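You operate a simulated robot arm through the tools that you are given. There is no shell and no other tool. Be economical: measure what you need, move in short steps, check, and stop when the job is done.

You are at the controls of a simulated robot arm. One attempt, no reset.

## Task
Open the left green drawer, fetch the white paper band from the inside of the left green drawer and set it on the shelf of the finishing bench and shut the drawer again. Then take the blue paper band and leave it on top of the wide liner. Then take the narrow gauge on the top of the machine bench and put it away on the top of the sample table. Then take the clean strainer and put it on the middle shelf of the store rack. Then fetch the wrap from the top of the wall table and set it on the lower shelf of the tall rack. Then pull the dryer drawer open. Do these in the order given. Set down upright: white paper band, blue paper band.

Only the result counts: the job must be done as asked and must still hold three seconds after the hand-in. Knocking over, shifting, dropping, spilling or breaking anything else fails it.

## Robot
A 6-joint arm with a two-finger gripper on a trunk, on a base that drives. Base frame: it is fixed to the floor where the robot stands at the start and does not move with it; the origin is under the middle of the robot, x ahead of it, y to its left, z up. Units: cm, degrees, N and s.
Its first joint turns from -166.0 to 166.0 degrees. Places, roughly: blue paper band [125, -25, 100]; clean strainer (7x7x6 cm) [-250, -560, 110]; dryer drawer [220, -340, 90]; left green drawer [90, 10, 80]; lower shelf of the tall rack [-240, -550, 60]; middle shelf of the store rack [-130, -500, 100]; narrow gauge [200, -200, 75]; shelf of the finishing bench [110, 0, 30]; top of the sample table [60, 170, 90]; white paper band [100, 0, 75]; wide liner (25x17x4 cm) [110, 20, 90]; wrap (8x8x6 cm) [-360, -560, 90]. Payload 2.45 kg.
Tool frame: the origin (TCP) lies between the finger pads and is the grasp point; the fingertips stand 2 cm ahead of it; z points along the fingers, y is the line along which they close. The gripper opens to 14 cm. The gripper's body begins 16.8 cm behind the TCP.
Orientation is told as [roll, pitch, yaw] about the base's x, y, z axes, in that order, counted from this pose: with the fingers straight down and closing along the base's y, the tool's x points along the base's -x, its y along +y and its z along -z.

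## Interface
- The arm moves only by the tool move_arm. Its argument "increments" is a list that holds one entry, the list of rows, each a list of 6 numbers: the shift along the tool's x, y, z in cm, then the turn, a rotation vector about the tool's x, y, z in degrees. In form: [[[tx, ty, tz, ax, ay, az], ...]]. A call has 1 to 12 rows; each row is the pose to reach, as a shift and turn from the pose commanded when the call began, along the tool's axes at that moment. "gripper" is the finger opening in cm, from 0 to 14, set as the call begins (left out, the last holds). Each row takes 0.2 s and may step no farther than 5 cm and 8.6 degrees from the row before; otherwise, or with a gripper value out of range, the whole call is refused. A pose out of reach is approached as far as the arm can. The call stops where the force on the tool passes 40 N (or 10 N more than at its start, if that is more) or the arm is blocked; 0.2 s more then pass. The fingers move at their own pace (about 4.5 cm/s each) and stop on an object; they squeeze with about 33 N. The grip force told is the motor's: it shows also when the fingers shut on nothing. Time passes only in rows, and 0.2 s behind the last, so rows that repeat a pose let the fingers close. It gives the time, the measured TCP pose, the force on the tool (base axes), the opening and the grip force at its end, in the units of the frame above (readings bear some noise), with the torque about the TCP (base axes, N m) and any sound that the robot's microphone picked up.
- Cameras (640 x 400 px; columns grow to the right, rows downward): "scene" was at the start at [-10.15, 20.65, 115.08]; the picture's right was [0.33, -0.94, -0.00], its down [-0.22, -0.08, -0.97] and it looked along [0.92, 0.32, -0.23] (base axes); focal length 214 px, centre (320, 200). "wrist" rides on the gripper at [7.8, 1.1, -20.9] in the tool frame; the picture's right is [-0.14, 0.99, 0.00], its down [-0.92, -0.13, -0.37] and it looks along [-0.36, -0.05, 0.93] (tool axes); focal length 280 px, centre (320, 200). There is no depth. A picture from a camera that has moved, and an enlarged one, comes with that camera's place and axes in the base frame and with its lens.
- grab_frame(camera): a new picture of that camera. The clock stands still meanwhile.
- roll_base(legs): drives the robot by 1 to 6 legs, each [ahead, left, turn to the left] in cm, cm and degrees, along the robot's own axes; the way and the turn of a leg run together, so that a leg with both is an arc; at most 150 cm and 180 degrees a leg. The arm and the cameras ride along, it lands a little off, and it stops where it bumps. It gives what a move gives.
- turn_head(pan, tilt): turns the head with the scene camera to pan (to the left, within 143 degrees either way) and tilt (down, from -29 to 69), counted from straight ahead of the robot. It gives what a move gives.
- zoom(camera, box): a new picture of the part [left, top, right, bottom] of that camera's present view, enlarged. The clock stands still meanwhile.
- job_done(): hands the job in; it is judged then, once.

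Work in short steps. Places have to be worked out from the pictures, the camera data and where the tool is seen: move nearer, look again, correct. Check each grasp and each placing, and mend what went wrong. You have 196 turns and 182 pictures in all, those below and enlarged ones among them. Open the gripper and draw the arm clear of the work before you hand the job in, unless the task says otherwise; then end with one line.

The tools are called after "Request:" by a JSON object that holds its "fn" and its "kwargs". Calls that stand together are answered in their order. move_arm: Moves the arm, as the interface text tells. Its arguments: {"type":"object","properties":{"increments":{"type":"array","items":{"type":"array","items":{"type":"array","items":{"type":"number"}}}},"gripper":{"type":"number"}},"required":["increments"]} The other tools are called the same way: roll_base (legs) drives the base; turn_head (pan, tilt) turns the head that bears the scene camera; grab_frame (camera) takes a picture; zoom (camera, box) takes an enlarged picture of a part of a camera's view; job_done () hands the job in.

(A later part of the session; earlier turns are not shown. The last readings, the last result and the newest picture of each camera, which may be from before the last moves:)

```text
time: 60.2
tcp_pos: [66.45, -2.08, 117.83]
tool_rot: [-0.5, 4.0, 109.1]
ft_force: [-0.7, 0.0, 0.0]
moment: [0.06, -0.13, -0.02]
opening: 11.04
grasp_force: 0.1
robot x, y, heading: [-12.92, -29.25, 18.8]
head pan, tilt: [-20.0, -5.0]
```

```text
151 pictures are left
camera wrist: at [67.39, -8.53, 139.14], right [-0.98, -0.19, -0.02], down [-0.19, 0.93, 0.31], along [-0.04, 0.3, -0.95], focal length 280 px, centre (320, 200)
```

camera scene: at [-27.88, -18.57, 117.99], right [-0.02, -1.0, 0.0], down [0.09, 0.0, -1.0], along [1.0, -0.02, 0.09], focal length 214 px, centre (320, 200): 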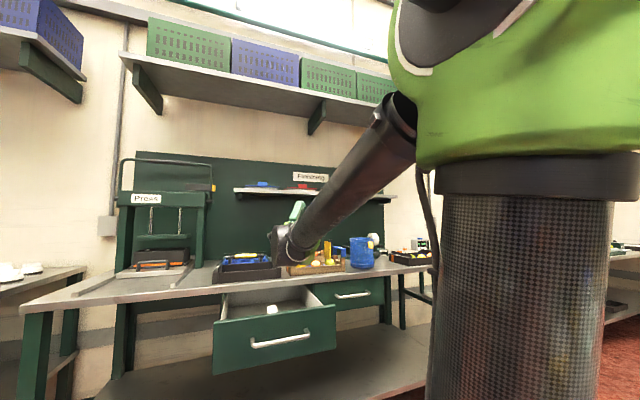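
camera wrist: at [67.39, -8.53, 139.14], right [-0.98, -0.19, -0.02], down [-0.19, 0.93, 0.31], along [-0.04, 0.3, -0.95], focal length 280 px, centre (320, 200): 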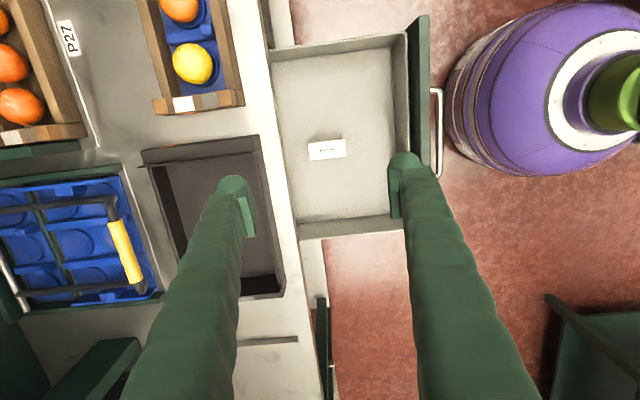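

The wrist is unflipped and the tool is vertical, closing along the drawer axis. I zoom on the band for its exact place.

Request:
{"fn": "zoom", "kwargs": {"camera": "wrist", "box": [280, 110, 400, 190]}}

```text
5.00 times, centred on (340, 150) of wrist
camera zoom: at [67.39, -8.53, 139.14], right [-0.98, -0.19, -0.02], down [-0.19, 0.93, 0.31], along [-0.04, 0.3, -0.95], focal length 1402 px, centre (220, 450)
```

zoom: 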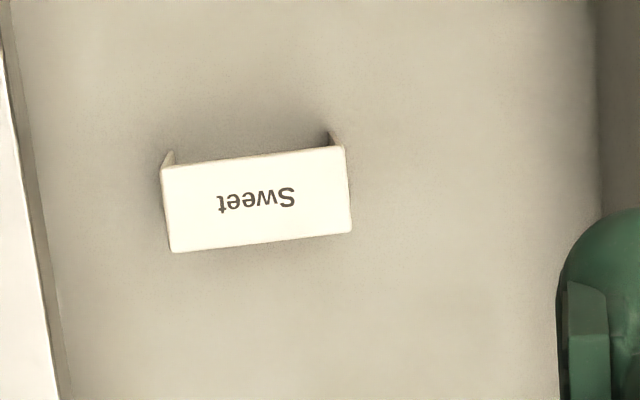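

Band centre ≈ (65.6, −1.1), long axis heading ≈17°. I square the tool to it and centre above it, with opening 9.5 cm.

Request:
{"fn": "move_arm", "kwargs": {"increments": [[[0.67, 1.13, 0, -0.5, -4, 1.9], [0.67, 1.13, 0, -0.5, -4, 1.9], [0.67, 1.13, 0, -0.5, -4, 1.9]]], "gripper": 9.5}}

Request:
{"fn": "move_arm", "kwargs": {"increments": [[[0, 0, 5, 0, 0, 0], [0, 0, 10, 0, 0, 0], [0, 0, 15, 0, 0, 0], [0, 0, 20, 0, 0, 0], [0, 0, 24, 0, 0, 0]]]}}

Request:
{"fn": "grab_frame", "kwargs": {"camera": "wrist"}}

```text
time: 61.0
tcp_pos: [65.69, -2.93, 117.82]
tool_rot: [-0.2, -0.1, 107.2]
ft_force: [0.5, 0.1, 0.1]
moment: [0.01, 0.01, -0.01]
opening: 9.51
grasp_force: 0.1
robot x, y, heading: [-12.94, -29.06, 18.5]
head pan, tilt: [-20.0, -5.0]
```

```text
time: 62.2
tcp_pos: [65.52, -3.01, 93.82]
tool_rot: [-0.1, -0.1, 107.2]
ft_force: [-0.5, -0.5, 0.1]
moment: [-0.02, -0.01, -0.03]
opening: 9.49
grasp_force: 0.0
robot x, y, heading: [-13.1, -29.26, 18.6]
head pan, tilt: [-20.0, -5.0]
```

```text
149 pictures are left
camera wrist: at [66.82, -10.69, 114.69], right [-0.99, -0.16, 0.0], down [-0.15, 0.92, 0.37], along [-0.06, 0.37, -0.93], focal length 280 px, centre (320, 200)
```

wrist: 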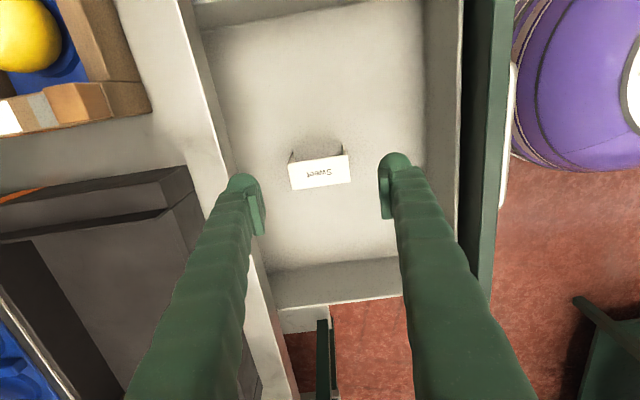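

Band is at about (65.4, −1.25); I correct sideways (my sign was off) and descend to z≈79.

Request:
{"fn": "move_arm", "kwargs": {"increments": [[[-1.75, -0.44, 0, 0, 0, 0], [-1.75, -0.44, 5, 0, 0, 0]]], "gripper": 9.2}}

Request:
{"fn": "grab_frame", "kwargs": {"camera": "wrist"}}

```text
time: 62.8
tcp_pos: [65.46, -1.37, 88.82]
tool_rot: [-0.1, -0.1, 107.1]
ft_force: [0.7, 0.1, -0.5]
moment: [-0.03, 0.0, 0.0]
opening: 9.21
grasp_force: 0.0
robot x, y, heading: [-13.11, -29.1, 18.8]
head pan, tilt: [-20.0, -5.0]
```

```text
148 pictures are left
camera wrist: at [66.87, -9.11, 109.72], right [-0.99, -0.16, 0.0], down [-0.15, 0.92, 0.37], along [-0.06, 0.37, -0.93], focal length 280 px, centre (320, 200)
```

wrist: 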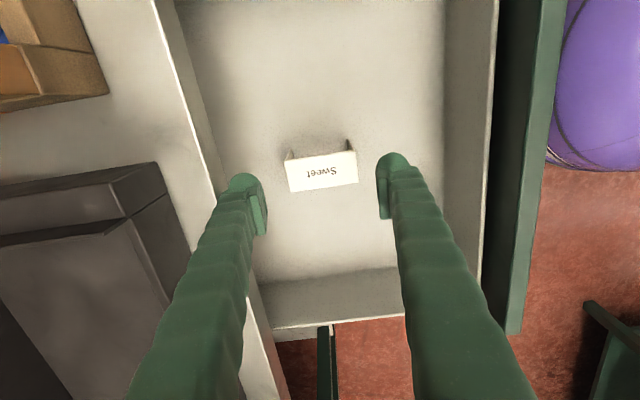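

Aligned. I descend to z≈79 and close.

Request:
{"fn": "move_arm", "kwargs": {"increments": [[[0, 0, 4, 0, 0, 0], [0, 0, 8, 0, 0, 0], [0, 0, 9.8, 0, 0, 0]]]}}

Request:
{"fn": "grab_frame", "kwargs": {"camera": "wrist"}}

```text
time: 63.6
tcp_pos: [65.68, -1.28, 78.99]
tool_rot: [-0.1, -0.1, 107.2]
ft_force: [0.5, 0.4, -0.2]
moment: [-0.02, -0.05, 0.01]
opening: 9.2
grasp_force: 0.0
robot x, y, heading: [-13.09, -29.0, 18.7]
head pan, tilt: [-20.0, -5.0]
```

```text
147 pictures are left
camera wrist: at [66.96, -9.0, 99.81], right [-0.99, -0.16, 0.0], down [-0.15, 0.92, 0.37], along [-0.06, 0.37, -0.93], focal length 280 px, centre (320, 200)
```

wrist: 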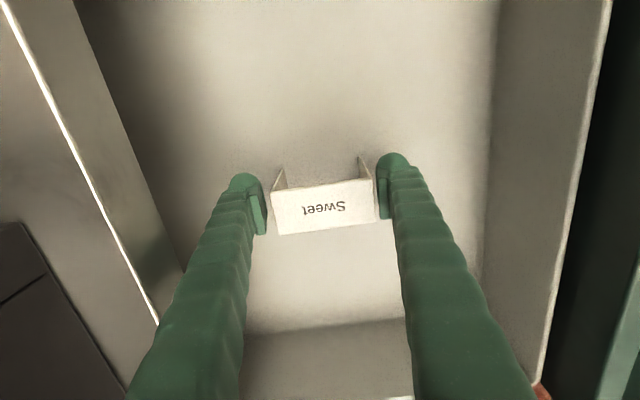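

The band sits between the fingers. I close.

Request:
{"fn": "move_arm", "kwargs": {"increments": [[[0, 0, 0, 0, 0, 0], [0, 0, 0, 0, 0, 0], [0, 0, 0, 0, 0, 0], [0, 0, 0, 0, 0, 0]]], "gripper": 0}}

Request:
{"fn": "move_arm", "kwargs": {"increments": [[[0, 0, -3, 0, 0, 0], [0, 0, -7, 0, 0, 0], [0, 0, -12, 0, 0, 0], [0, 0, -17, 0, 0, 0], [0, 0, -20, 0, 0, 0]]]}}

Request:
{"fn": "grab_frame", "kwargs": {"camera": "wrist"}}

```text
time: 64.6
tcp_pos: [65.63, -1.26, 78.99]
tool_rot: [-0.1, -0.1, 107.1]
ft_force: [0.6, -0.9, 0.0]
moment: [-0.04, 0.01, -0.02]
opening: 7.81
grasp_force: 32.8
robot x, y, heading: [-13.0, -28.6, 18.5]
head pan, tilt: [-20.0, -5.0]
```

```text
time: 65.8
tcp_pos: [65.6, -1.47, 98.99]
tool_rot: [-0.2, -0.1, 107.1]
ft_force: [0.3, -0.9, -0.2]
moment: [0.03, 0.02, -0.01]
opening: 7.83
grasp_force: 33.3
robot x, y, heading: [-12.96, -28.81, 19.0]
head pan, tilt: [-20.0, -5.0]
```

```text
146 pictures are left
camera wrist: at [66.96, -9.29, 119.88], right [-0.99, -0.16, 0.0], down [-0.15, 0.92, 0.37], along [-0.06, 0.37, -0.93], focal length 280 px, centre (320, 200)
```

wrist: 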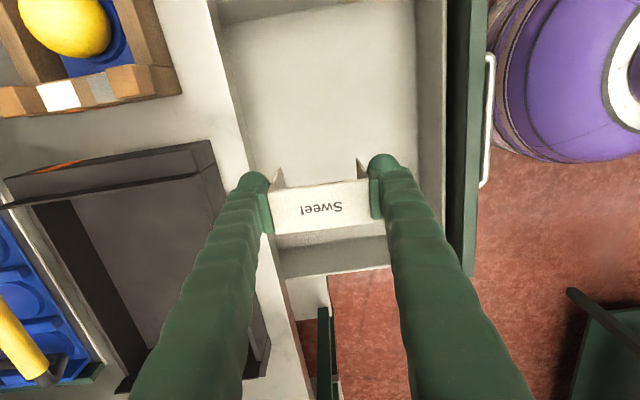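

The band is held (7.8 cm opening) and lifted. I'll take it to the shelf left of the open drawer, so first I drive ahead a little and then left.

Request:
{"fn": "roll_base", "kwargs": {"legs": [[4, 0, 0], [0, 46, 0]]}}

Request:
{"fn": "turn_head", "kwargs": {"pan": 10, "tilt": 30}}

Request:
{"fn": "grab_frame", "kwargs": {"camera": "scene"}}

Request:
{"fn": "grab_frame", "kwargs": {"camera": "wrist"}}

```text
time: 69.0
tcp_pos: [54.28, 43.8, 98.93]
tool_rot: [0.0, -0.1, 107.5]
ft_force: [0.1, 0.6, 0.3]
moment: [0.01, -0.02, 0.0]
opening: 7.86
grasp_force: 32.9
robot x, y, heading: [-24.11, 15.74, 19.0]
head pan, tilt: [-20.0, -5.0]
```

```text
time: 70.0
tcp_pos: [54.46, 43.78, 99.12]
tool_rot: [-0.1, -0.1, 107.5]
ft_force: [0.8, -0.3, 0.2]
moment: [0.01, 0.04, 0.0]
opening: 7.87
grasp_force: 33.5
robot x, y, heading: [-24.08, 16.02, 19.1]
head pan, tilt: [10.0, 30.0]
```

```text
145 pictures are left
camera scene: at [-39.91, 30.7, 112.39], right [0.49, -0.87, 0.0], down [-0.44, -0.24, -0.87], along [0.76, 0.42, -0.5], focal length 214 px, centre (320, 200)
```

scene: 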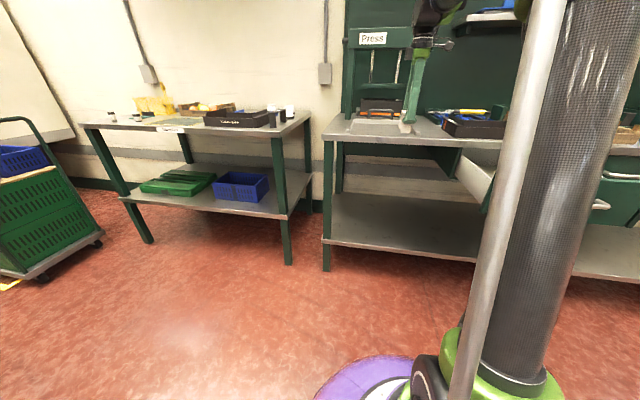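

```text
144 pictures are left
camera wrist: at [55.69, 36.03, 119.83], right [-0.99, -0.17, 0.0], down [-0.16, 0.92, 0.37], along [-0.06, 0.37, -0.93], focal length 280 px, centre (320, 200)
```

wrist: 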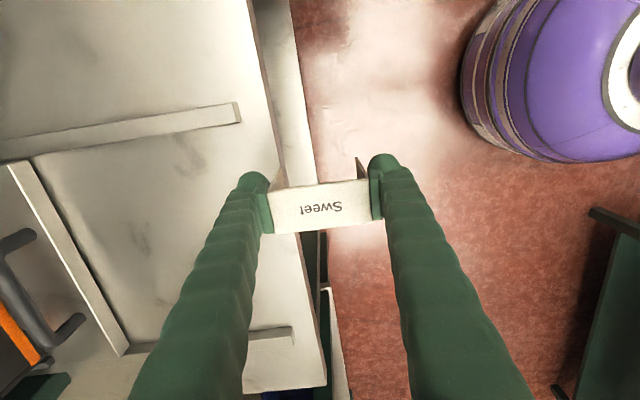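

I retract the hand to about 12 cm in front of the bench edge, then lower it toward shelf height in front of the bench.

Request:
{"fn": "move_arm", "kwargs": {"increments": [[[0, 4.5, 0, 0, 0, 0], [0, 9, 0, 0, 0, 0], [0, 9.5, 4.5, 0, 0, 0], [0, 9.5, 9, 0, 0, 0], [0, 9.5, 13.5, 0, 0, 0], [0, 9.5, 18, 0, 0, 0], [0, 9.5, 22.5, 0, 0, 0], [0, 9.5, 27, 0, 0, 0], [0, 9.5, 31.5, 0, 0, 0], [0, 9.5, 36, 0, 0, 0]]]}}

Request:
{"fn": "grab_frame", "kwargs": {"camera": "scene"}}

```text
time: 72.2
tcp_pos: [45.17, 40.93, 62.89]
tool_rot: [-0.1, -0.1, 107.5]
ft_force: [-0.2, 0.3, -0.1]
moment: [-0.05, -0.04, 0.0]
opening: 7.84
grasp_force: 32.9
robot x, y, heading: [-24.03, 16.07, 19.0]
head pan, tilt: [10.0, 30.0]
```

```text
143 pictures are left
camera scene: at [-39.93, 30.7, 112.38], right [0.49, -0.87, 0.0], down [-0.44, -0.24, -0.87], along [0.76, 0.42, -0.5], focal length 214 px, centre (320, 200)
```

scene: 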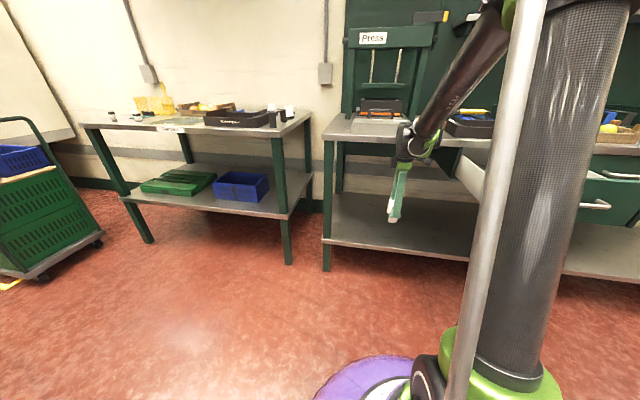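

Fine so far. I lower further to z≈40, still in front of the bench, and check the forearm's slope.

Request:
{"fn": "move_arm", "kwargs": {"increments": [[[0, 0, 4.5, 0, 0, 0], [0, 0, 9, 0, 0, 0], [0, 0, 13.5, 0, 0, 0], [0, 0, 18, 0, 0, 0], [0, 0, 22.5, 0, 0, 0]]]}}

Request:
{"fn": "grab_frame", "kwargs": {"camera": "scene"}}

Request:
{"fn": "grab_frame", "kwargs": {"camera": "wrist"}}

```text
time: 73.4
tcp_pos: [45.47, 41.1, 40.34]
tool_rot: [-0.1, -0.1, 107.5]
ft_force: [-0.2, -0.5, -0.1]
moment: [-0.02, -0.04, 0.0]
opening: 7.83
grasp_force: 32.6
robot x, y, heading: [-24.05, 16.14, 19.1]
head pan, tilt: [10.0, 30.0]
```

```text
142 pictures are left
camera scene: at [-39.92, 30.7, 112.38], right [0.49, -0.87, 0.0], down [-0.44, -0.24, -0.87], along [0.76, 0.42, -0.5], focal length 214 px, centre (320, 200)
```

scene: 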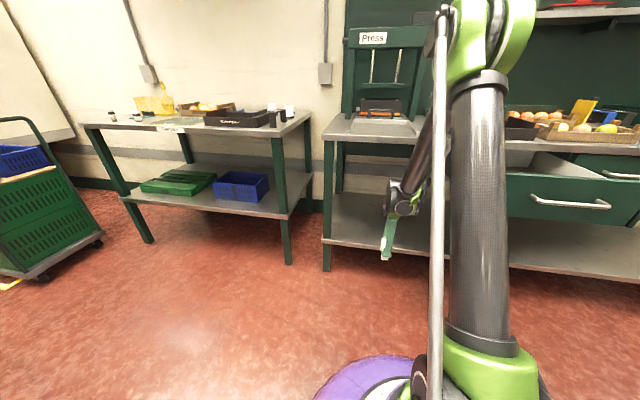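

```text
141 pictures are left
camera wrist: at [46.84, 33.21, 61.18], right [-0.99, -0.17, 0.0], down [-0.16, 0.92, 0.37], along [-0.06, 0.37, -0.93], focal length 280 px, centre (320, 200)
```

wrist: 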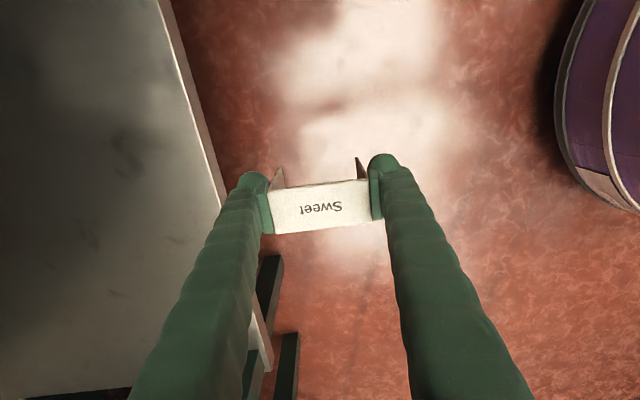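

Shelf surface is at about z 28–30, edge at n≈69.5. I lower to z≈37.5 and reach forward 9 cm under the bench, then check clearance.

Request:
{"fn": "move_arm", "kwargs": {"increments": [[[0, 0, 2.8, 0, 0, 0], [0, -4, 2.8, 0, 0, 0], [0, -7, 2.8, 0, 0, 0], [0, -9, 2.8, 0, 0, 0]]]}}

Request:
{"fn": "zoom", "kwargs": {"camera": "scene", "box": [300, 0, 640, 300]}}

```text
time: 74.4
tcp_pos: [54.06, 43.69, 37.75]
tool_rot: [-0.1, -0.1, 107.4]
ft_force: [-0.5, 0.5, 0.2]
moment: [-0.02, 0.0, 0.0]
opening: 7.86
grasp_force: 33.1
robot x, y, heading: [-24.38, 15.77, 19.0]
head pan, tilt: [10.0, 30.0]
```

```text
1.33 times, centred on (470, 150) of scene
camera zoom: at [-39.92, 30.7, 112.38], right [0.49, -0.87, 0.0], down [-0.44, -0.24, -0.87], along [0.76, 0.42, -0.5], focal length 286 px, centre (120, 267)
```

zoom: 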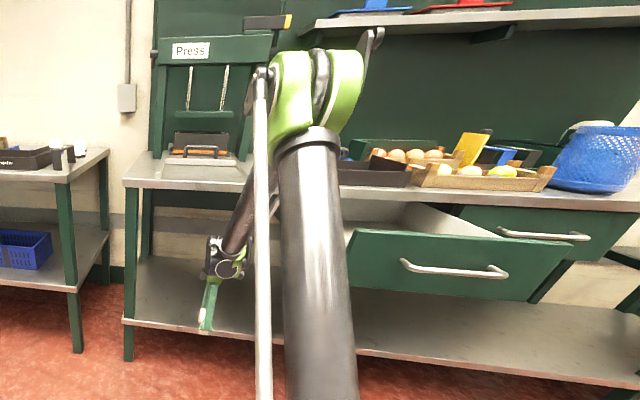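

Clear: wrist at z≈64, well below the bench top. I reach in another 10.5 cm.

Request:
{"fn": "move_arm", "kwargs": {"increments": [[[0, -3.5, 0, 0, 0, 0], [0, -7, 0, 0, 0, 0], [0, -10.5, 0, 0, 0, 0]]]}}

Request:
{"fn": "grab_frame", "kwargs": {"camera": "wrist"}}

Request:
{"fn": "zoom", "kwargs": {"camera": "scene", "box": [300, 0, 640, 300]}}

```text
time: 75.2
tcp_pos: [63.95, 47.02, 37.78]
tool_rot: [-0.1, -0.1, 107.5]
ft_force: [-0.3, 0.1, -0.2]
moment: [-0.02, -0.01, 0.0]
opening: 7.83
grasp_force: 33.4
robot x, y, heading: [-23.79, 15.53, 19.0]
head pan, tilt: [10.0, 30.0]
```

```text
139 pictures are left
camera wrist: at [65.32, 39.2, 58.54], right [-0.99, -0.17, 0.0], down [-0.16, 0.92, 0.37], along [-0.06, 0.37, -0.93], focal length 280 px, centre (320, 200)
```

wrist: 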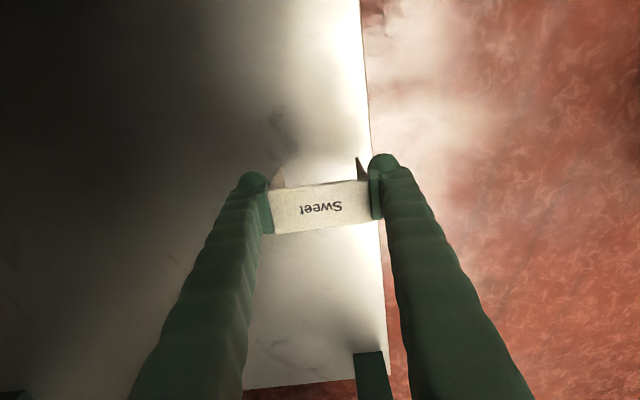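

```text
1.33 times, centred on (470, 150) of scene
camera zoom: at [-39.92, 30.7, 112.38], right [0.49, -0.87, 0.0], down [-0.44, -0.24, -0.87], along [0.76, 0.42, -0.5], focal length 286 px, centre (120, 267)
```

zoom: 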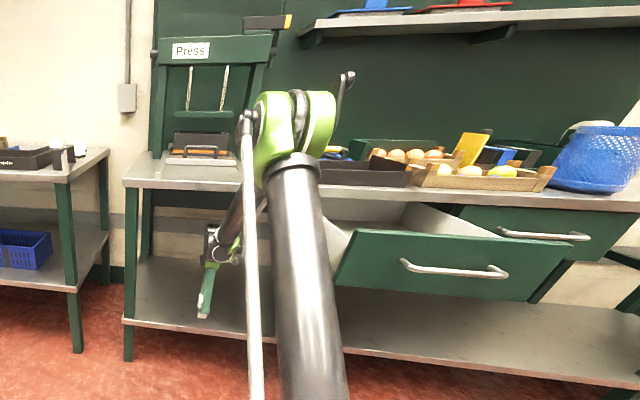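

The near leg is only ~2 cm inside the shelf edge; I go 2.5 cm deeper and then lower gently.

Request:
{"fn": "move_arm", "kwargs": {"increments": [[[0, -2.5, 0, 0, 0, 0], [0, -2.5, 1.5, 0, 0, 0], [0, -2.5, 2.5, 0, 0, 0]]]}}

Request:
{"fn": "zoom", "kwargs": {"camera": "scene", "box": [340, 150, 500, 270]}}

```text
time: 76.0
tcp_pos: [66.21, 47.68, 35.26]
tool_rot: [-0.1, -0.1, 107.5]
ft_force: [0.0, -0.1, 0.0]
moment: [0.0, 0.0, 0.01]
opening: 7.81
grasp_force: 32.8
robot x, y, heading: [-24.59, 15.8, 19.2]
head pan, tilt: [10.0, 30.0]
```

```text
3.33 times, centred on (420, 210) of scene
camera zoom: at [-39.91, 30.71, 112.39], right [0.49, -0.87, 0.0], down [-0.44, -0.24, -0.87], along [0.76, 0.42, -0.5], focal length 715 px, centre (-13, 167)
```

zoom: 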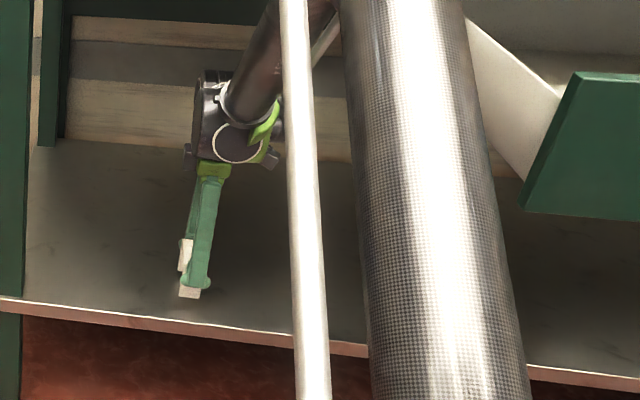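

I lower in small steps, watching for contact.

Request:
{"fn": "move_arm", "kwargs": {"increments": [[[0, 0, 0.5, 0, 0, 0], [0, 0, 1.0, 0, 0, 0], [0, 0, 1.4, 0, 0, 0]]]}}

Request:
{"fn": "move_arm", "kwargs": {"increments": [[[0, 0, 0.25, 0, 0, 0], [0, 0, 0.5, 0, 0, 0], [0, 0, 0.75, 0, 0, 0]]]}}

```text
time: 76.8
tcp_pos: [66.21, 47.66, 33.84]
tool_rot: [-0.1, -0.1, 107.4]
ft_force: [0.8, -0.2, -0.6]
moment: [0.0, -0.02, -0.04]
opening: 7.82
grasp_force: 33.3
robot x, y, heading: [-24.14, 15.8, 19.0]
head pan, tilt: [10.0, 30.0]
```

```text
time: 77.6
tcp_pos: [66.12, 47.62, 33.49]
tool_rot: [-0.1, -0.1, 107.5]
ft_force: [-2.5, -0.9, 25.8]
moment: [0.04, 0.15, -0.02]
opening: 7.86
grasp_force: 33.3
robot x, y, heading: [-24.32, 15.88, 19.2]
head pan, tilt: [10.0, 30.0]
stopped in row 3: the force on the tool passed its limit at 46 N (the readings are from after the stop); the commanded pose is now the measured one
```

Contact at z≈33.6: the band stands on the shelf. I ease off slightly, open, then rise.

Request:
{"fn": "move_arm", "kwargs": {"increments": [[[0, 0, -0.15, 0, 0, 0], [0, 0, -0.15, 0, 0, 0], [0, 0, -0.15, 0, 0, 0], [0, 0, -0.15, 0, 0, 0]]], "gripper": 9.4}}

Request:
{"fn": "move_arm", "kwargs": {"increments": [[[0, 0, -2, 0, 0, 0], [0, 0, -4, 0, 0, 0], [0, 0, -6, 0, 0, 0]]]}}

Request:
{"fn": "grab_frame", "kwargs": {"camera": "wrist"}}

```text
time: 78.6
tcp_pos: [66.3, 47.68, 33.46]
tool_rot: [-0.1, -0.1, 107.5]
ft_force: [0.0, -0.3, 0.6]
moment: [0.03, -0.02, 0.01]
opening: 9.38
grasp_force: 0.0
robot x, y, heading: [-23.97, 15.93, 18.9]
head pan, tilt: [10.0, 30.0]
```

```text
time: 79.4
tcp_pos: [66.35, 47.79, 39.54]
tool_rot: [-0.1, -0.1, 107.5]
ft_force: [-0.4, 0.4, 1.8]
moment: [0.02, -0.01, 0.01]
opening: 9.41
grasp_force: 0.1
robot x, y, heading: [-24.27, 15.84, 19.2]
head pan, tilt: [10.0, 30.0]
```

```text
136 pictures are left
camera wrist: at [67.71, 39.97, 60.35], right [-0.99, -0.17, 0.0], down [-0.16, 0.92, 0.37], along [-0.06, 0.37, -0.93], focal length 280 px, centre (320, 200)
```

wrist: 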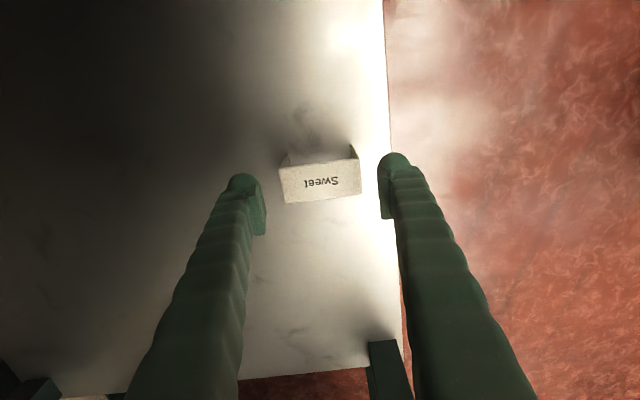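

The band stands on the shelf. I move left past it, then retreat from under the bench.

Request:
{"fn": "move_arm", "kwargs": {"increments": [[[-4, 0, 0, 0, 0, 0], [-7, 0, 0, 0, 0, 0], [-7, 4, 0, 0, 0, 0], [-7, 8, 0, 0, 0, 0], [-7, 12, 0, 0, 0, 0], [-7, 16, 0, 0, 0, 0], [-7, 20, 0, 0, 0, 0], [-7, 23, 0, 0, 0, 0]]]}}

Request:
{"fn": "zoom", "kwargs": {"camera": "scene", "box": [320, 100, 640, 300]}}

```text
time: 81.2
tcp_pos: [42.15, 47.51, 39.39]
tool_rot: [0.0, -0.2, 107.5]
ft_force: [0.7, -0.3, -0.5]
moment: [-0.01, 0.0, 0.02]
opening: 9.38
grasp_force: 0.0
robot x, y, heading: [-24.51, 16.27, 19.1]
head pan, tilt: [10.0, 30.0]
```

```text
2.00 times, centred on (480, 200) of scene
camera zoom: at [-39.91, 30.71, 112.38], right [0.49, -0.87, 0.0], down [-0.44, -0.24, -0.87], along [0.76, 0.42, -0.5], focal length 429 px, centre (0, 200)
```

zoom: 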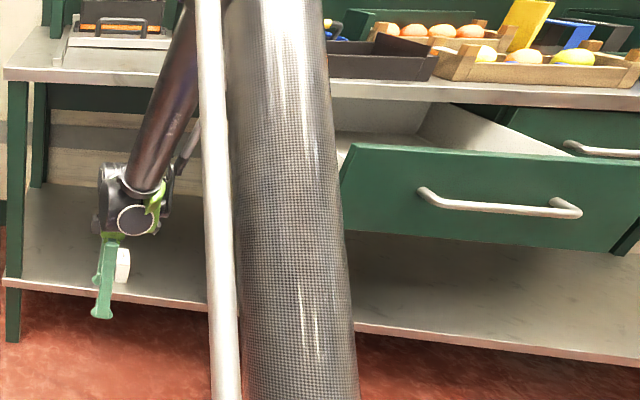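

The band stands alone on the shelf. Next the drawer: I raise the hand in front of the bench, retract, and rotate it to the neutral yaw.

Request:
{"fn": "move_arm", "kwargs": {"increments": [[[0, 1, -4.5, 0, 0, 0], [0, 2, -9, 0, 0, 0], [0, 3, -13.5, 0, 0, 0], [0, 4, -18, 0, 0, 0], [0, 5, -22.5, 0, 0, 0], [0, 6, -27, 0, 0, 0], [0, 7, -31.5, 0, 0, 0], [0, 8, -36, 0, 0, 0], [0, 9, -40.5, 0, 0, 0], [0, 10, -45, 0, 0, 0], [0, 11, -49.5, 0, 0, 0], [0, 12, -54, 0, 0, 0]]]}}

Request:
{"fn": "move_arm", "kwargs": {"increments": [[[0, 1.2, -2, 0, 0, 8.3], [0, 2.4, -4, 0, 0, 16.6], [0, 3.6, -6, 0, 0, 25], [0, 4.8, -8, 0, 0, 33.3], [0, 6, -10, 0, 0, 41.6], [0, 7.2, -10, 0, 0, 50], [0, 8, -10, 0, 0, 58.3], [0, 8, -10, 0, 0, 66.6], [0, 8, -10, 0, 0, 75], [0, 8, -10, 0, 0, 83.3], [0, 8, -10, 0, 0, 88.5]]], "gripper": 0}}

Request:
{"fn": "roll_base", "kwargs": {"legs": [[0, -45, 0]]}}

```text
time: 83.8
tcp_pos: [30.87, 43.75, 93.64]
tool_rot: [0.0, -0.1, 107.5]
ft_force: [0.0, -0.4, -0.7]
moment: [-0.05, 0.01, 0.01]
opening: 9.39
grasp_force: 0.1
robot x, y, heading: [-24.12, 15.98, 19.1]
head pan, tilt: [10.0, 30.0]
```

```text
time: 86.2
tcp_pos: [23.07, 41.28, 103.42]
tool_rot: [0.1, -0.1, 18.9]
ft_force: [0.3, 0.9, 0.9]
moment: [0.0, 0.0, 0.03]
opening: 0.0
grasp_force: 29.4
robot x, y, heading: [-24.19, 15.73, 19.0]
head pan, tilt: [10.0, 30.0]
```

```text
time: 88.9
tcp_pos: [37.67, -0.81, 103.45]
tool_rot: [0.1, -0.1, 19.0]
ft_force: [-0.1, -0.7, -1.3]
moment: [0.02, -0.01, -0.01]
opening: 0.0
grasp_force: 29.8
robot x, y, heading: [-9.58, -25.93, 19.0]
head pan, tilt: [10.0, 30.0]
```

Now I shift right 8.5 cm and lower the closed fingers in front of the handle bar.

Request:
{"fn": "move_arm", "kwargs": {"increments": [[[0.7, -4.2, 0, 0, 0, 0], [1.4, -8.5, 0, 0, 0, 0], [1.4, -8.5, 5, 0, 0, 0], [1.4, -8.5, 10, 0, 0, 0], [1.4, -8.5, 15, 0, 0, 0], [1.4, -8.5, 20, 0, 0, 0], [1.4, -8.5, 24, 0, 0, 0]]]}}

Request:
{"fn": "grab_frame", "kwargs": {"camera": "wrist"}}

```text
time: 90.5
tcp_pos: [39.35, -9.41, 79.35]
tool_rot: [0.1, -0.1, 19.0]
ft_force: [-0.3, 0.2, 0.5]
moment: [0.0, -0.03, 0.01]
opening: 0.0
grasp_force: 29.3
robot x, y, heading: [-9.52, -26.41, 19.1]
head pan, tilt: [10.0, 30.0]
```

```text
134 pictures are left
camera wrist: at [31.59, -10.97, 100.23], right [-0.19, 0.98, 0.0], down [0.91, 0.18, 0.37], along [0.36, 0.07, -0.93], focal length 280 px, centre (320, 200)
```

wrist: 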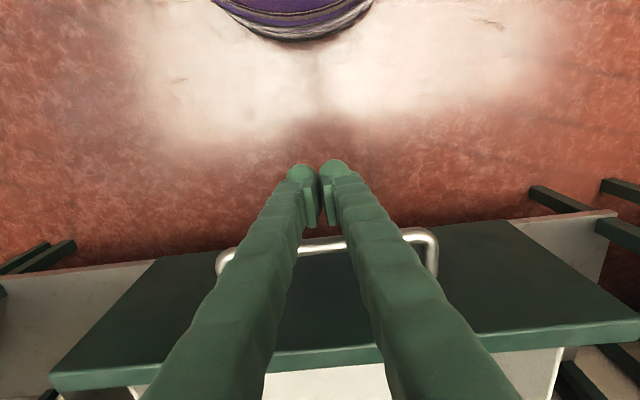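

The closed fingers stand in front of the bar. I push the drawer in.

Request:
{"fn": "move_arm", "kwargs": {"increments": [[[-3, 0, 0, 0, 0, 0], [-6, 0, 0, 0, 0, 0], [-9, 0, 0, 0, 0, 0], [-12, 0, 0, 0, 0, 0], [-15, 0, 0, 0, 0, 0], [-18, 0, 0, 0, 0, 0], [-21, 0, 0, 0, 0, 0], [-24, 0, 0, 0, 0, 0], [-27, 0, 0, 0, 0, 0], [-29, 0, 0, 0, 0, 0]]]}}

Request:
{"fn": "grab_frame", "kwargs": {"camera": "wrist"}}

```text
time: 92.7
tcp_pos: [66.5, 0.12, 79.63]
tool_rot: [0.1, -0.2, 19.0]
ft_force: [0.4, -0.5, 0.2]
moment: [-0.01, -0.06, -0.02]
opening: 0.0
grasp_force: 29.9
robot x, y, heading: [-9.67, -26.27, 19.3]
head pan, tilt: [10.0, 30.0]
```

```text
133 pictures are left
camera wrist: at [58.86, -1.3, 100.47], right [-0.19, 0.98, 0.0], down [0.91, 0.18, 0.37], along [0.36, 0.07, -0.93], focal length 280 px, centre (320, 200)
```

wrist: 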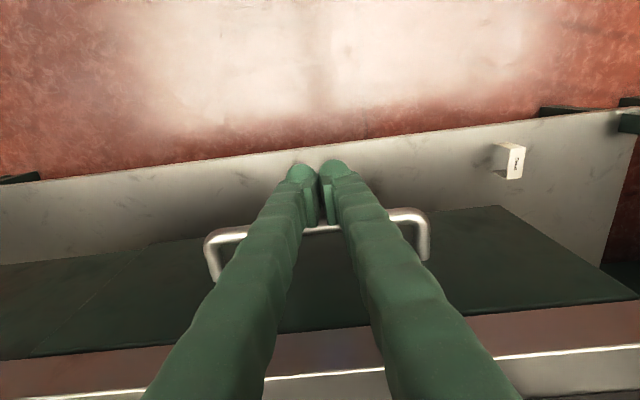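

Almost shut. I push on until it stops.

Request:
{"fn": "move_arm", "kwargs": {"increments": [[[-0.8, 0, 0, 0, 0, 0], [-1.6, 0, 0, 0, 0, 0], [-2.4, 0, 0, 0, 0, 0], [-3.2, 0, 0, 0, 0, 0], [-4, 0, 0, 0, 0, 0]]]}}

Request:
{"fn": "grab_frame", "kwargs": {"camera": "wrist"}}

```text
time: 93.2
tcp_pos: [67.36, 0.57, 79.61]
tool_rot: [0.1, 0.3, 18.9]
ft_force: [-9.2, -3.0, 1.9]
moment: [-0.06, -0.12, 0.0]
opening: 0.56
grasp_force: 29.5
robot x, y, heading: [-9.5, -26.27, 19.3]
head pan, tilt: [10.0, 30.0]
stopped in row 2: the force on the tool passed its limit at 52 N (the readings are from after the stop); the commanded pose is now the measured one
```

```text
132 pictures are left
camera wrist: at [59.8, -0.96, 100.47], right [-0.19, 0.98, 0.0], down [0.91, 0.18, 0.36], along [0.36, 0.07, -0.93], focal length 280 px, centre (320, 200)
```

wrist: 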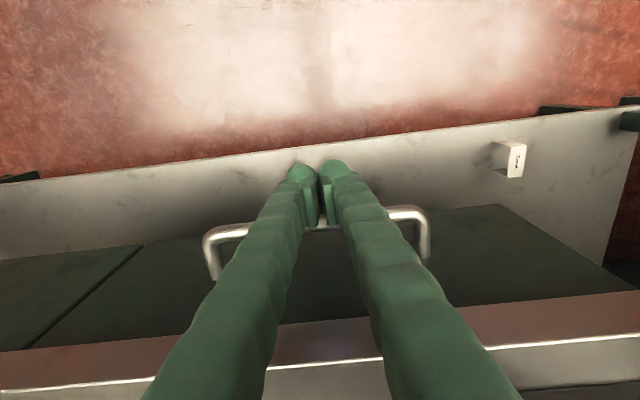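

It stopped hard and the fronts look flush. I retreat and verify with the scene camera.

Request:
{"fn": "move_arm", "kwargs": {"increments": [[[4, 0, 0, 0, 0, 0], [8, 0, 0, 0, 0, 0], [10, 0, -4, 0, 0, 0], [10, 0, -8, 0, 0, 0], [10, 0, -13, 0, 0, 0], [10, 0, -18, 0, 0, 0], [10, 0, -23, 0, 0, 0], [10, 0, -28, 0, 0, 0], [10, 0, -33, 0, 0, 0]]], "gripper": 6}}

Request:
{"fn": "turn_head", "kwargs": {"pan": 10, "tilt": 20}}

Request:
{"fn": "grab_frame", "kwargs": {"camera": "scene"}}

Request:
{"fn": "zoom", "kwargs": {"camera": "scene", "box": [260, 120, 500, 280]}}

Request:
{"fn": "grab_frame", "kwargs": {"camera": "wrist"}}

```text
time: 95.2
tcp_pos: [58.1, -2.61, 112.67]
tool_rot: [0.2, 0.3, 18.9]
ft_force: [-0.5, 0.6, 0.2]
moment: [0.0, 0.03, 0.01]
opening: 5.99
grasp_force: 0.1
robot x, y, heading: [-9.79, -26.07, 19.0]
head pan, tilt: [10.0, 30.0]
```

```text
time: 96.0
tcp_pos: [58.13, -2.68, 112.56]
tool_rot: [0.1, 0.4, 19.0]
ft_force: [0.0, 0.0, 0.8]
moment: [0.02, 0.01, -0.03]
opening: 6.02
grasp_force: 0.0
robot x, y, heading: [-9.96, -26.09, 19.2]
head pan, tilt: [10.0, 20.0]
```

```text
131 pictures are left
camera scene: at [-25.14, -11.32, 113.98], right [0.49, -0.87, 0.0], down [-0.3, -0.17, -0.94], along [0.82, 0.46, -0.34], focal length 214 px, centre (320, 200)
```

scene: 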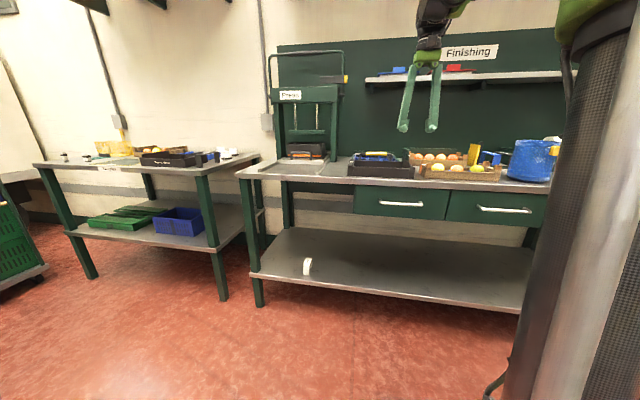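

```text
2.50 times, centred on (380, 200) of scene
camera zoom: at [-25.14, -11.32, 113.98], right [0.49, -0.87, 0.0], down [-0.3, -0.17, -0.94], along [0.82, 0.46, -0.34], focal length 536 px, centre (170, 200)
```

zoom: 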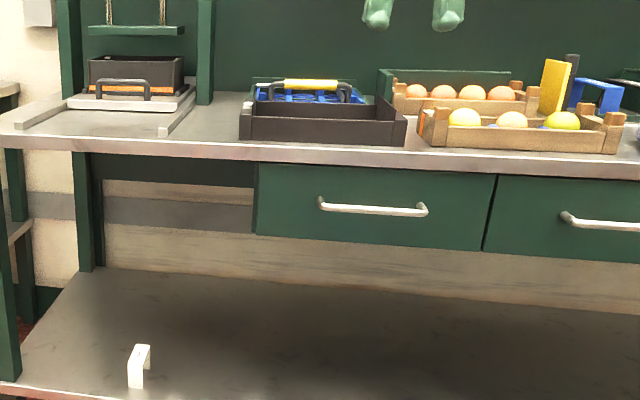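

```text
129 pictures are left
camera wrist: at [50.52, -4.09, 133.53], right [-0.19, 0.98, 0.0], down [0.91, 0.18, 0.36], along [0.36, 0.07, -0.93], focal length 280 px, centre (320, 200)
```

wrist: 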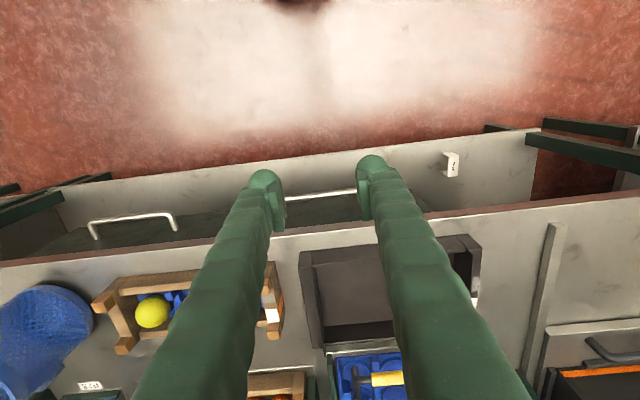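

The drawer is flush and the band stands on the shelf. Next the blue band: I drive ahead 22 cm to look straight down on the bench top with the wrist camera.

Request:
{"fn": "roll_base", "kwargs": {"legs": [[22, 0, 0]]}}

Request:
{"fn": "grab_frame", "kwargs": {"camera": "wrist"}}

Request:
{"fn": "turn_head", "kwargs": {"pan": 5, "tilt": 12}}

Request:
{"fn": "grab_frame", "kwargs": {"camera": "scene"}}

```text
time: 97.6
tcp_pos: [78.54, 4.34, 112.72]
tool_rot: [0.1, 0.3, 18.9]
ft_force: [-0.2, 0.6, 0.1]
moment: [-0.01, -0.02, 0.01]
opening: 5.99
grasp_force: 0.1
robot x, y, heading: [11.05, -19.0, 19.2]
head pan, tilt: [10.0, 20.0]
```

```text
128 pictures are left
camera wrist: at [71.05, 2.89, 133.56], right [-0.19, 0.98, 0.0], down [0.91, 0.18, 0.36], along [0.36, 0.07, -0.93], focal length 280 px, centre (320, 200)
```

wrist: 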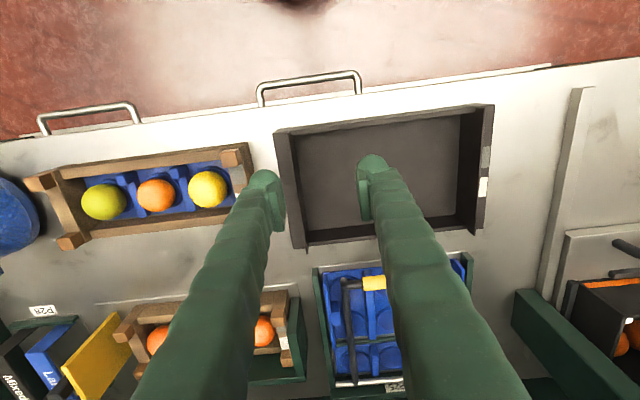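

```text
time: 98.3
tcp_pos: [78.61, 4.42, 112.77]
tool_rot: [0.0, 0.3, 19.0]
ft_force: [0.3, 0.1, -0.7]
moment: [0.01, -0.03, 0.02]
opening: 6.02
grasp_force: 0.0
robot x, y, heading: [10.94, -19.26, 19.1]
head pan, tilt: [5.0, 12.0]
```

```text
127 pictures are left
camera scene: at [-4.25, -4.93, 115.29], right [0.41, -0.91, 0.0], down [-0.19, -0.09, -0.98], along [0.89, 0.4, -0.21], focal length 214 px, centre (320, 200)
```

scene: 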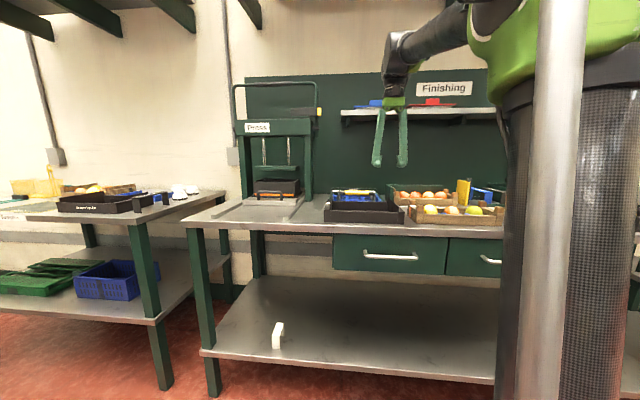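

The blue band (standing with a label) is at roughly (125, −37), next to the yellow plate. I drive right 40 cm to get in front of it, raising the hand a little first.

Request:
{"fn": "move_arm", "kwargs": {"increments": [[[2, 0, -4, 0, 0, 0], [4, 0, -8, 0, 0, 0]]]}}

Request:
{"fn": "roll_base", "kwargs": {"legs": [[0, -40, 0]]}}

Request:
{"fn": "grab_frame", "kwargs": {"camera": "wrist"}}

Request:
{"fn": "grab_frame", "kwargs": {"camera": "scene"}}

```text
time: 98.9
tcp_pos: [74.74, 2.99, 120.59]
tool_rot: [0.2, 0.4, 18.9]
ft_force: [-0.3, -0.6, 0.2]
moment: [-0.05, 0.02, -0.03]
opening: 5.99
grasp_force: 0.1
robot x, y, heading: [10.8, -19.05, 18.7]
head pan, tilt: [5.0, 12.0]
```

```text
time: 101.4
tcp_pos: [88.04, -35.58, 120.43]
tool_rot: [0.0, 0.3, 18.6]
ft_force: [-0.2, -0.4, 0.2]
moment: [-0.01, 0.0, 0.01]
opening: 6.02
grasp_force: 0.0
robot x, y, heading: [23.44, -57.49, 18.7]
head pan, tilt: [5.0, 12.0]
```

```text
126 pictures are left
camera wrist: at [80.35, -36.97, 141.35], right [-0.19, 0.98, 0.0], down [0.92, 0.17, 0.36], along [0.36, 0.07, -0.93], focal length 280 px, centre (320, 200)
```

wrist: 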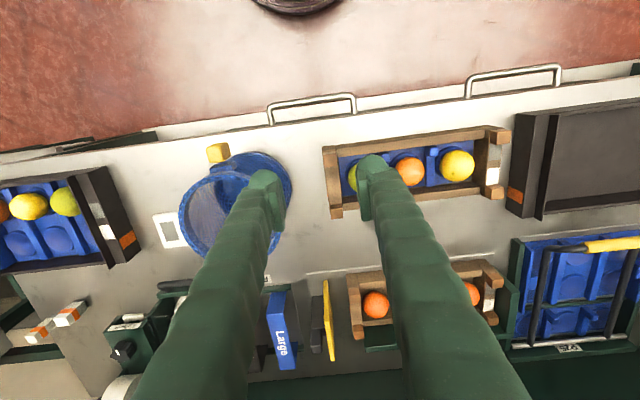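

```text
125 pictures are left
camera scene: at [8.87, -42.99, 115.29], right [0.4, -0.92, 0.0], down [-0.19, -0.08, -0.98], along [0.9, 0.39, -0.21], focal length 214 px, centre (320, 200)
```

scene: 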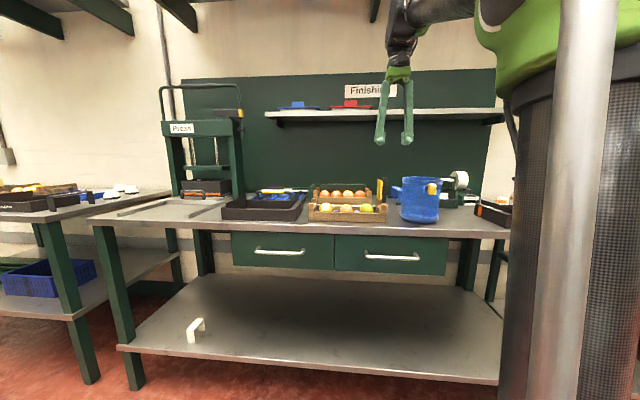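

I zoom on the blue "Large" band and on the blue liner.

Request:
{"fn": "zoom", "kwargs": {"camera": "wrist", "box": [220, 260, 380, 400]}}

Request:
{"fn": "zoom", "kwargs": {"camera": "scene", "box": [200, 150, 480, 250]}}

```text
2.86 times, centred on (300, 330) of wrist
camera zoom: at [80.35, -36.97, 141.35], right [-0.19, 0.98, 0.0], down [0.92, 0.17, 0.36], along [0.36, 0.07, -0.93], focal length 801 px, centre (377, -171)
```

zoom: 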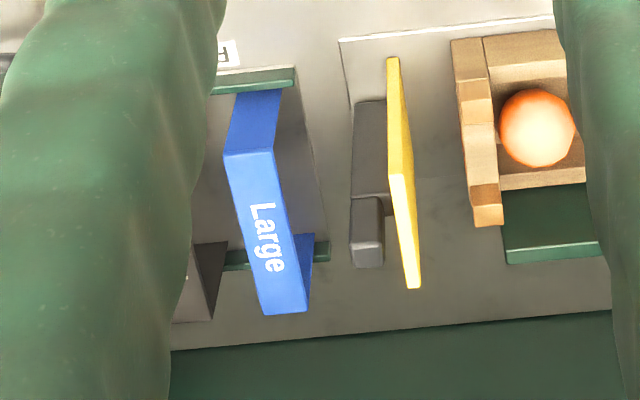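

```text
2.29 times, centred on (340, 200) of scene
camera zoom: at [8.87, -42.99, 115.29], right [0.4, -0.92, 0.0], down [-0.19, -0.08, -0.98], along [0.9, 0.39, -0.21], focal length 490 px, centre (274, 200)
```

zoom: 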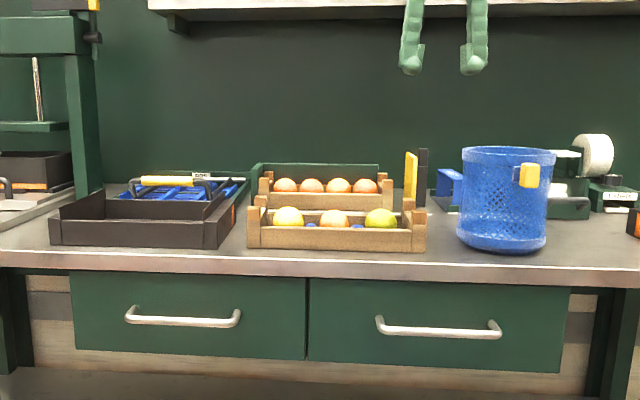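

The blue band is about 16 × 4 × 6.4 cm, near end around (123.5, −38), standing on a low green-edged tray beside a black "Mixed" band. I drive ahead and right to see the gaps from above.

Request:
{"fn": "roll_base", "kwargs": {"legs": [[18, 0, 0], [0, -12, 0]]}}

Request:
{"fn": "grab_frame", "kwargs": {"camera": "wrist"}}

```text
time: 103.8
tcp_pos: [108.6, -41.34, 120.5]
tool_rot: [0.1, 0.3, 18.5]
ft_force: [0.3, 0.9, 0.6]
moment: [-0.02, -0.05, -0.02]
opening: 6.01
grasp_force: 0.1
robot x, y, heading: [44.67, -62.96, 18.7]
head pan, tilt: [5.0, 12.0]
```

```text
122 pictures are left
camera wrist: at [101.03, -42.69, 141.35], right [-0.18, 0.98, 0.0], down [0.92, 0.17, 0.36], along [0.36, 0.07, -0.93], focal length 280 px, centre (320, 200)
```

wrist: 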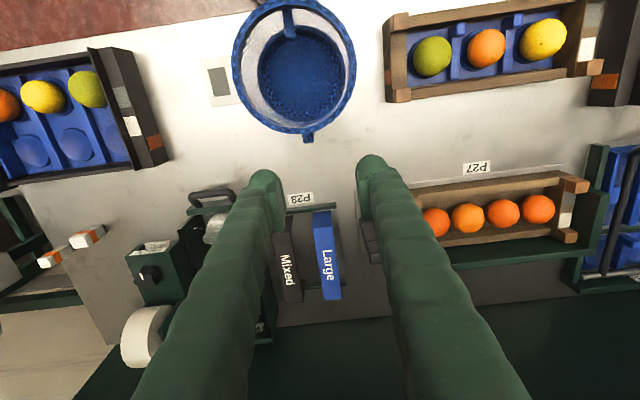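

Request:
{"fn": "zoom", "kwargs": {"camera": "wrist", "box": [260, 180, 400, 320]}}

```text
2.86 times, centred on (330, 250) of wrist
camera zoom: at [101.03, -42.69, 141.35], right [-0.18, 0.98, 0.0], down [0.92, 0.17, 0.36], along [0.36, 0.07, -0.93], focal length 801 px, centre (291, 57)
```

zoom: 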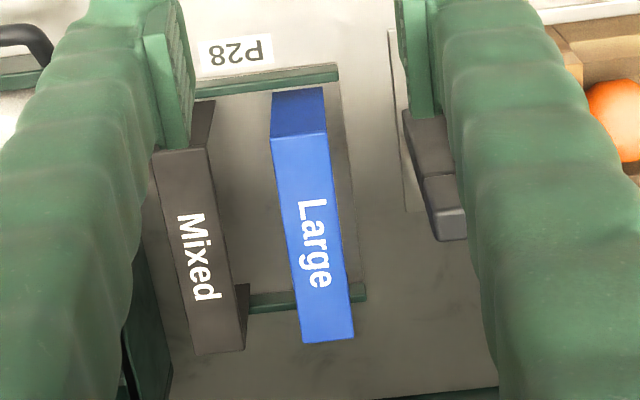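

Gaps are fine (≈3.6 cm to "Mixed"). The wall shelf overhangs at the back, so I'll descend at n≈98 in front of the band with opening 6.4 and then slide in straddling its near end.

Request:
{"fn": "move_arm", "kwargs": {"increments": [[[-4.4, -0.7, 0, 0, 0, 0], [-8.7, -1.5, 0, 0, 0, 0.5], [-8.7, -1.5, 5, 0, 0, 0.5], [-8.7, -1.5, 10, 0, 0, 0.5], [-8.7, -1.5, 15, 0, 0, 0.5]]], "gripper": 6.4}}

Request:
{"fn": "grab_frame", "kwargs": {"camera": "wrist"}}

Request:
{"fn": "grab_frame", "kwargs": {"camera": "scene"}}

```text
time: 105.0
tcp_pos: [117.23, -40.08, 105.31]
tool_rot: [0.1, 0.3, 17.9]
ft_force: [0.7, 0.1, -0.8]
moment: [0.0, -0.02, 0.0]
opening: 6.39
grasp_force: 0.1
robot x, y, heading: [44.46, -62.97, 18.6]
head pan, tilt: [5.0, 12.0]
```

```text
120 pictures are left
camera wrist: at [109.76, -41.3, 126.25], right [-0.17, 0.98, 0.0], down [0.92, 0.16, 0.36], along [0.36, 0.06, -0.93], focal length 280 px, centre (320, 200)
```

wrist: 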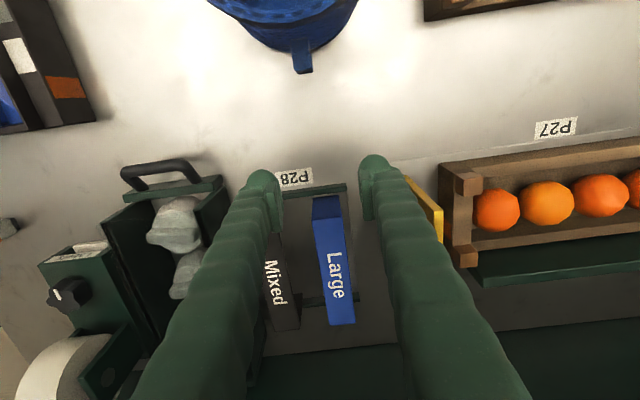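

```text
119 pictures are left
camera scene: at [29.54, -48.48, 115.29], right [0.4, -0.92, 0.0], down [-0.19, -0.08, -0.98], along [0.9, 0.39, -0.21], focal length 214 px, centre (320, 200)
```

scene: 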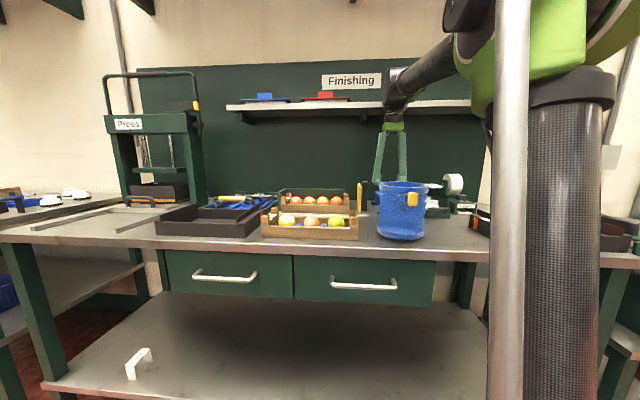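

All clear. I descend to z≈96 in front of the band and look before sliding forward.

Request:
{"fn": "move_arm", "kwargs": {"increments": [[[0, 0, 4.5, 0, 0, 0], [0, 0, 9, 0, 0, 0]]]}}

Request:
{"fn": "grab_frame", "kwargs": {"camera": "wrist"}}

```text
time: 105.6
tcp_pos: [117.21, -40.0, 96.41]
tool_rot: [0.1, 0.3, 18.0]
ft_force: [-0.3, 0.3, -0.1]
moment: [-0.04, -0.03, -0.01]
opening: 6.41
grasp_force: 0.1
robot x, y, heading: [44.7, -63.09, 18.4]
head pan, tilt: [5.0, 12.0]
```

```text
118 pictures are left
camera wrist: at [109.62, -41.24, 117.3], right [-0.17, 0.98, 0.0], down [0.92, 0.16, 0.36], along [0.36, 0.06, -0.93], focal length 280 px, centre (320, 200)
```

wrist: 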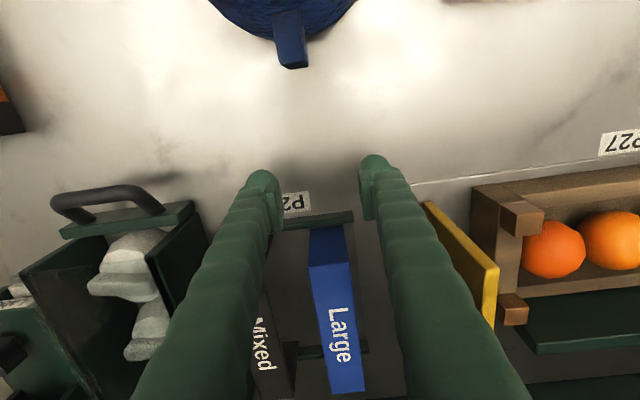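

Lateral alignment is within 1 mm. I slide forward 8 cm and close.

Request:
{"fn": "move_arm", "kwargs": {"increments": [[[-3, 0.1, 0, 0, 0, 0], [-6, 0.1, 0, 0, 0, 0], [-8.1, 0.1, 0.2, 0, 0, 0]]]}}

Request:
{"fn": "grab_frame", "kwargs": {"camera": "wrist"}}

```text
time: 106.4
tcp_pos: [124.81, -37.41, 96.18]
tool_rot: [0.1, 0.3, 17.9]
ft_force: [-0.4, -0.6, 0.0]
moment: [0.02, -0.06, -0.01]
opening: 6.4
grasp_force: 0.1
robot x, y, heading: [44.1, -63.06, 18.2]
head pan, tilt: [5.0, 12.0]
```

```text
117 pictures are left
camera wrist: at [117.26, -38.79, 117.07], right [-0.17, 0.98, 0.0], down [0.92, 0.16, 0.36], along [0.36, 0.06, -0.93], focal length 280 px, centre (320, 200)
```

wrist: 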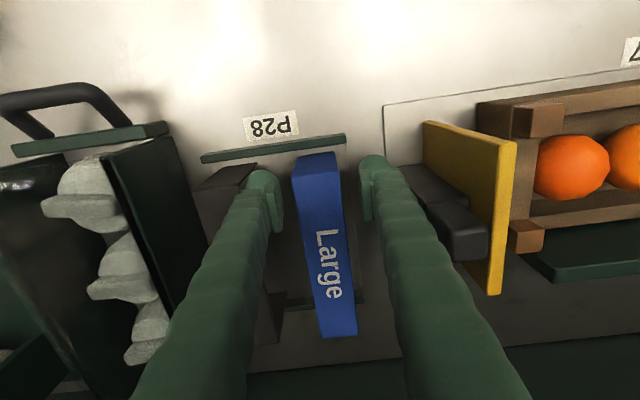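

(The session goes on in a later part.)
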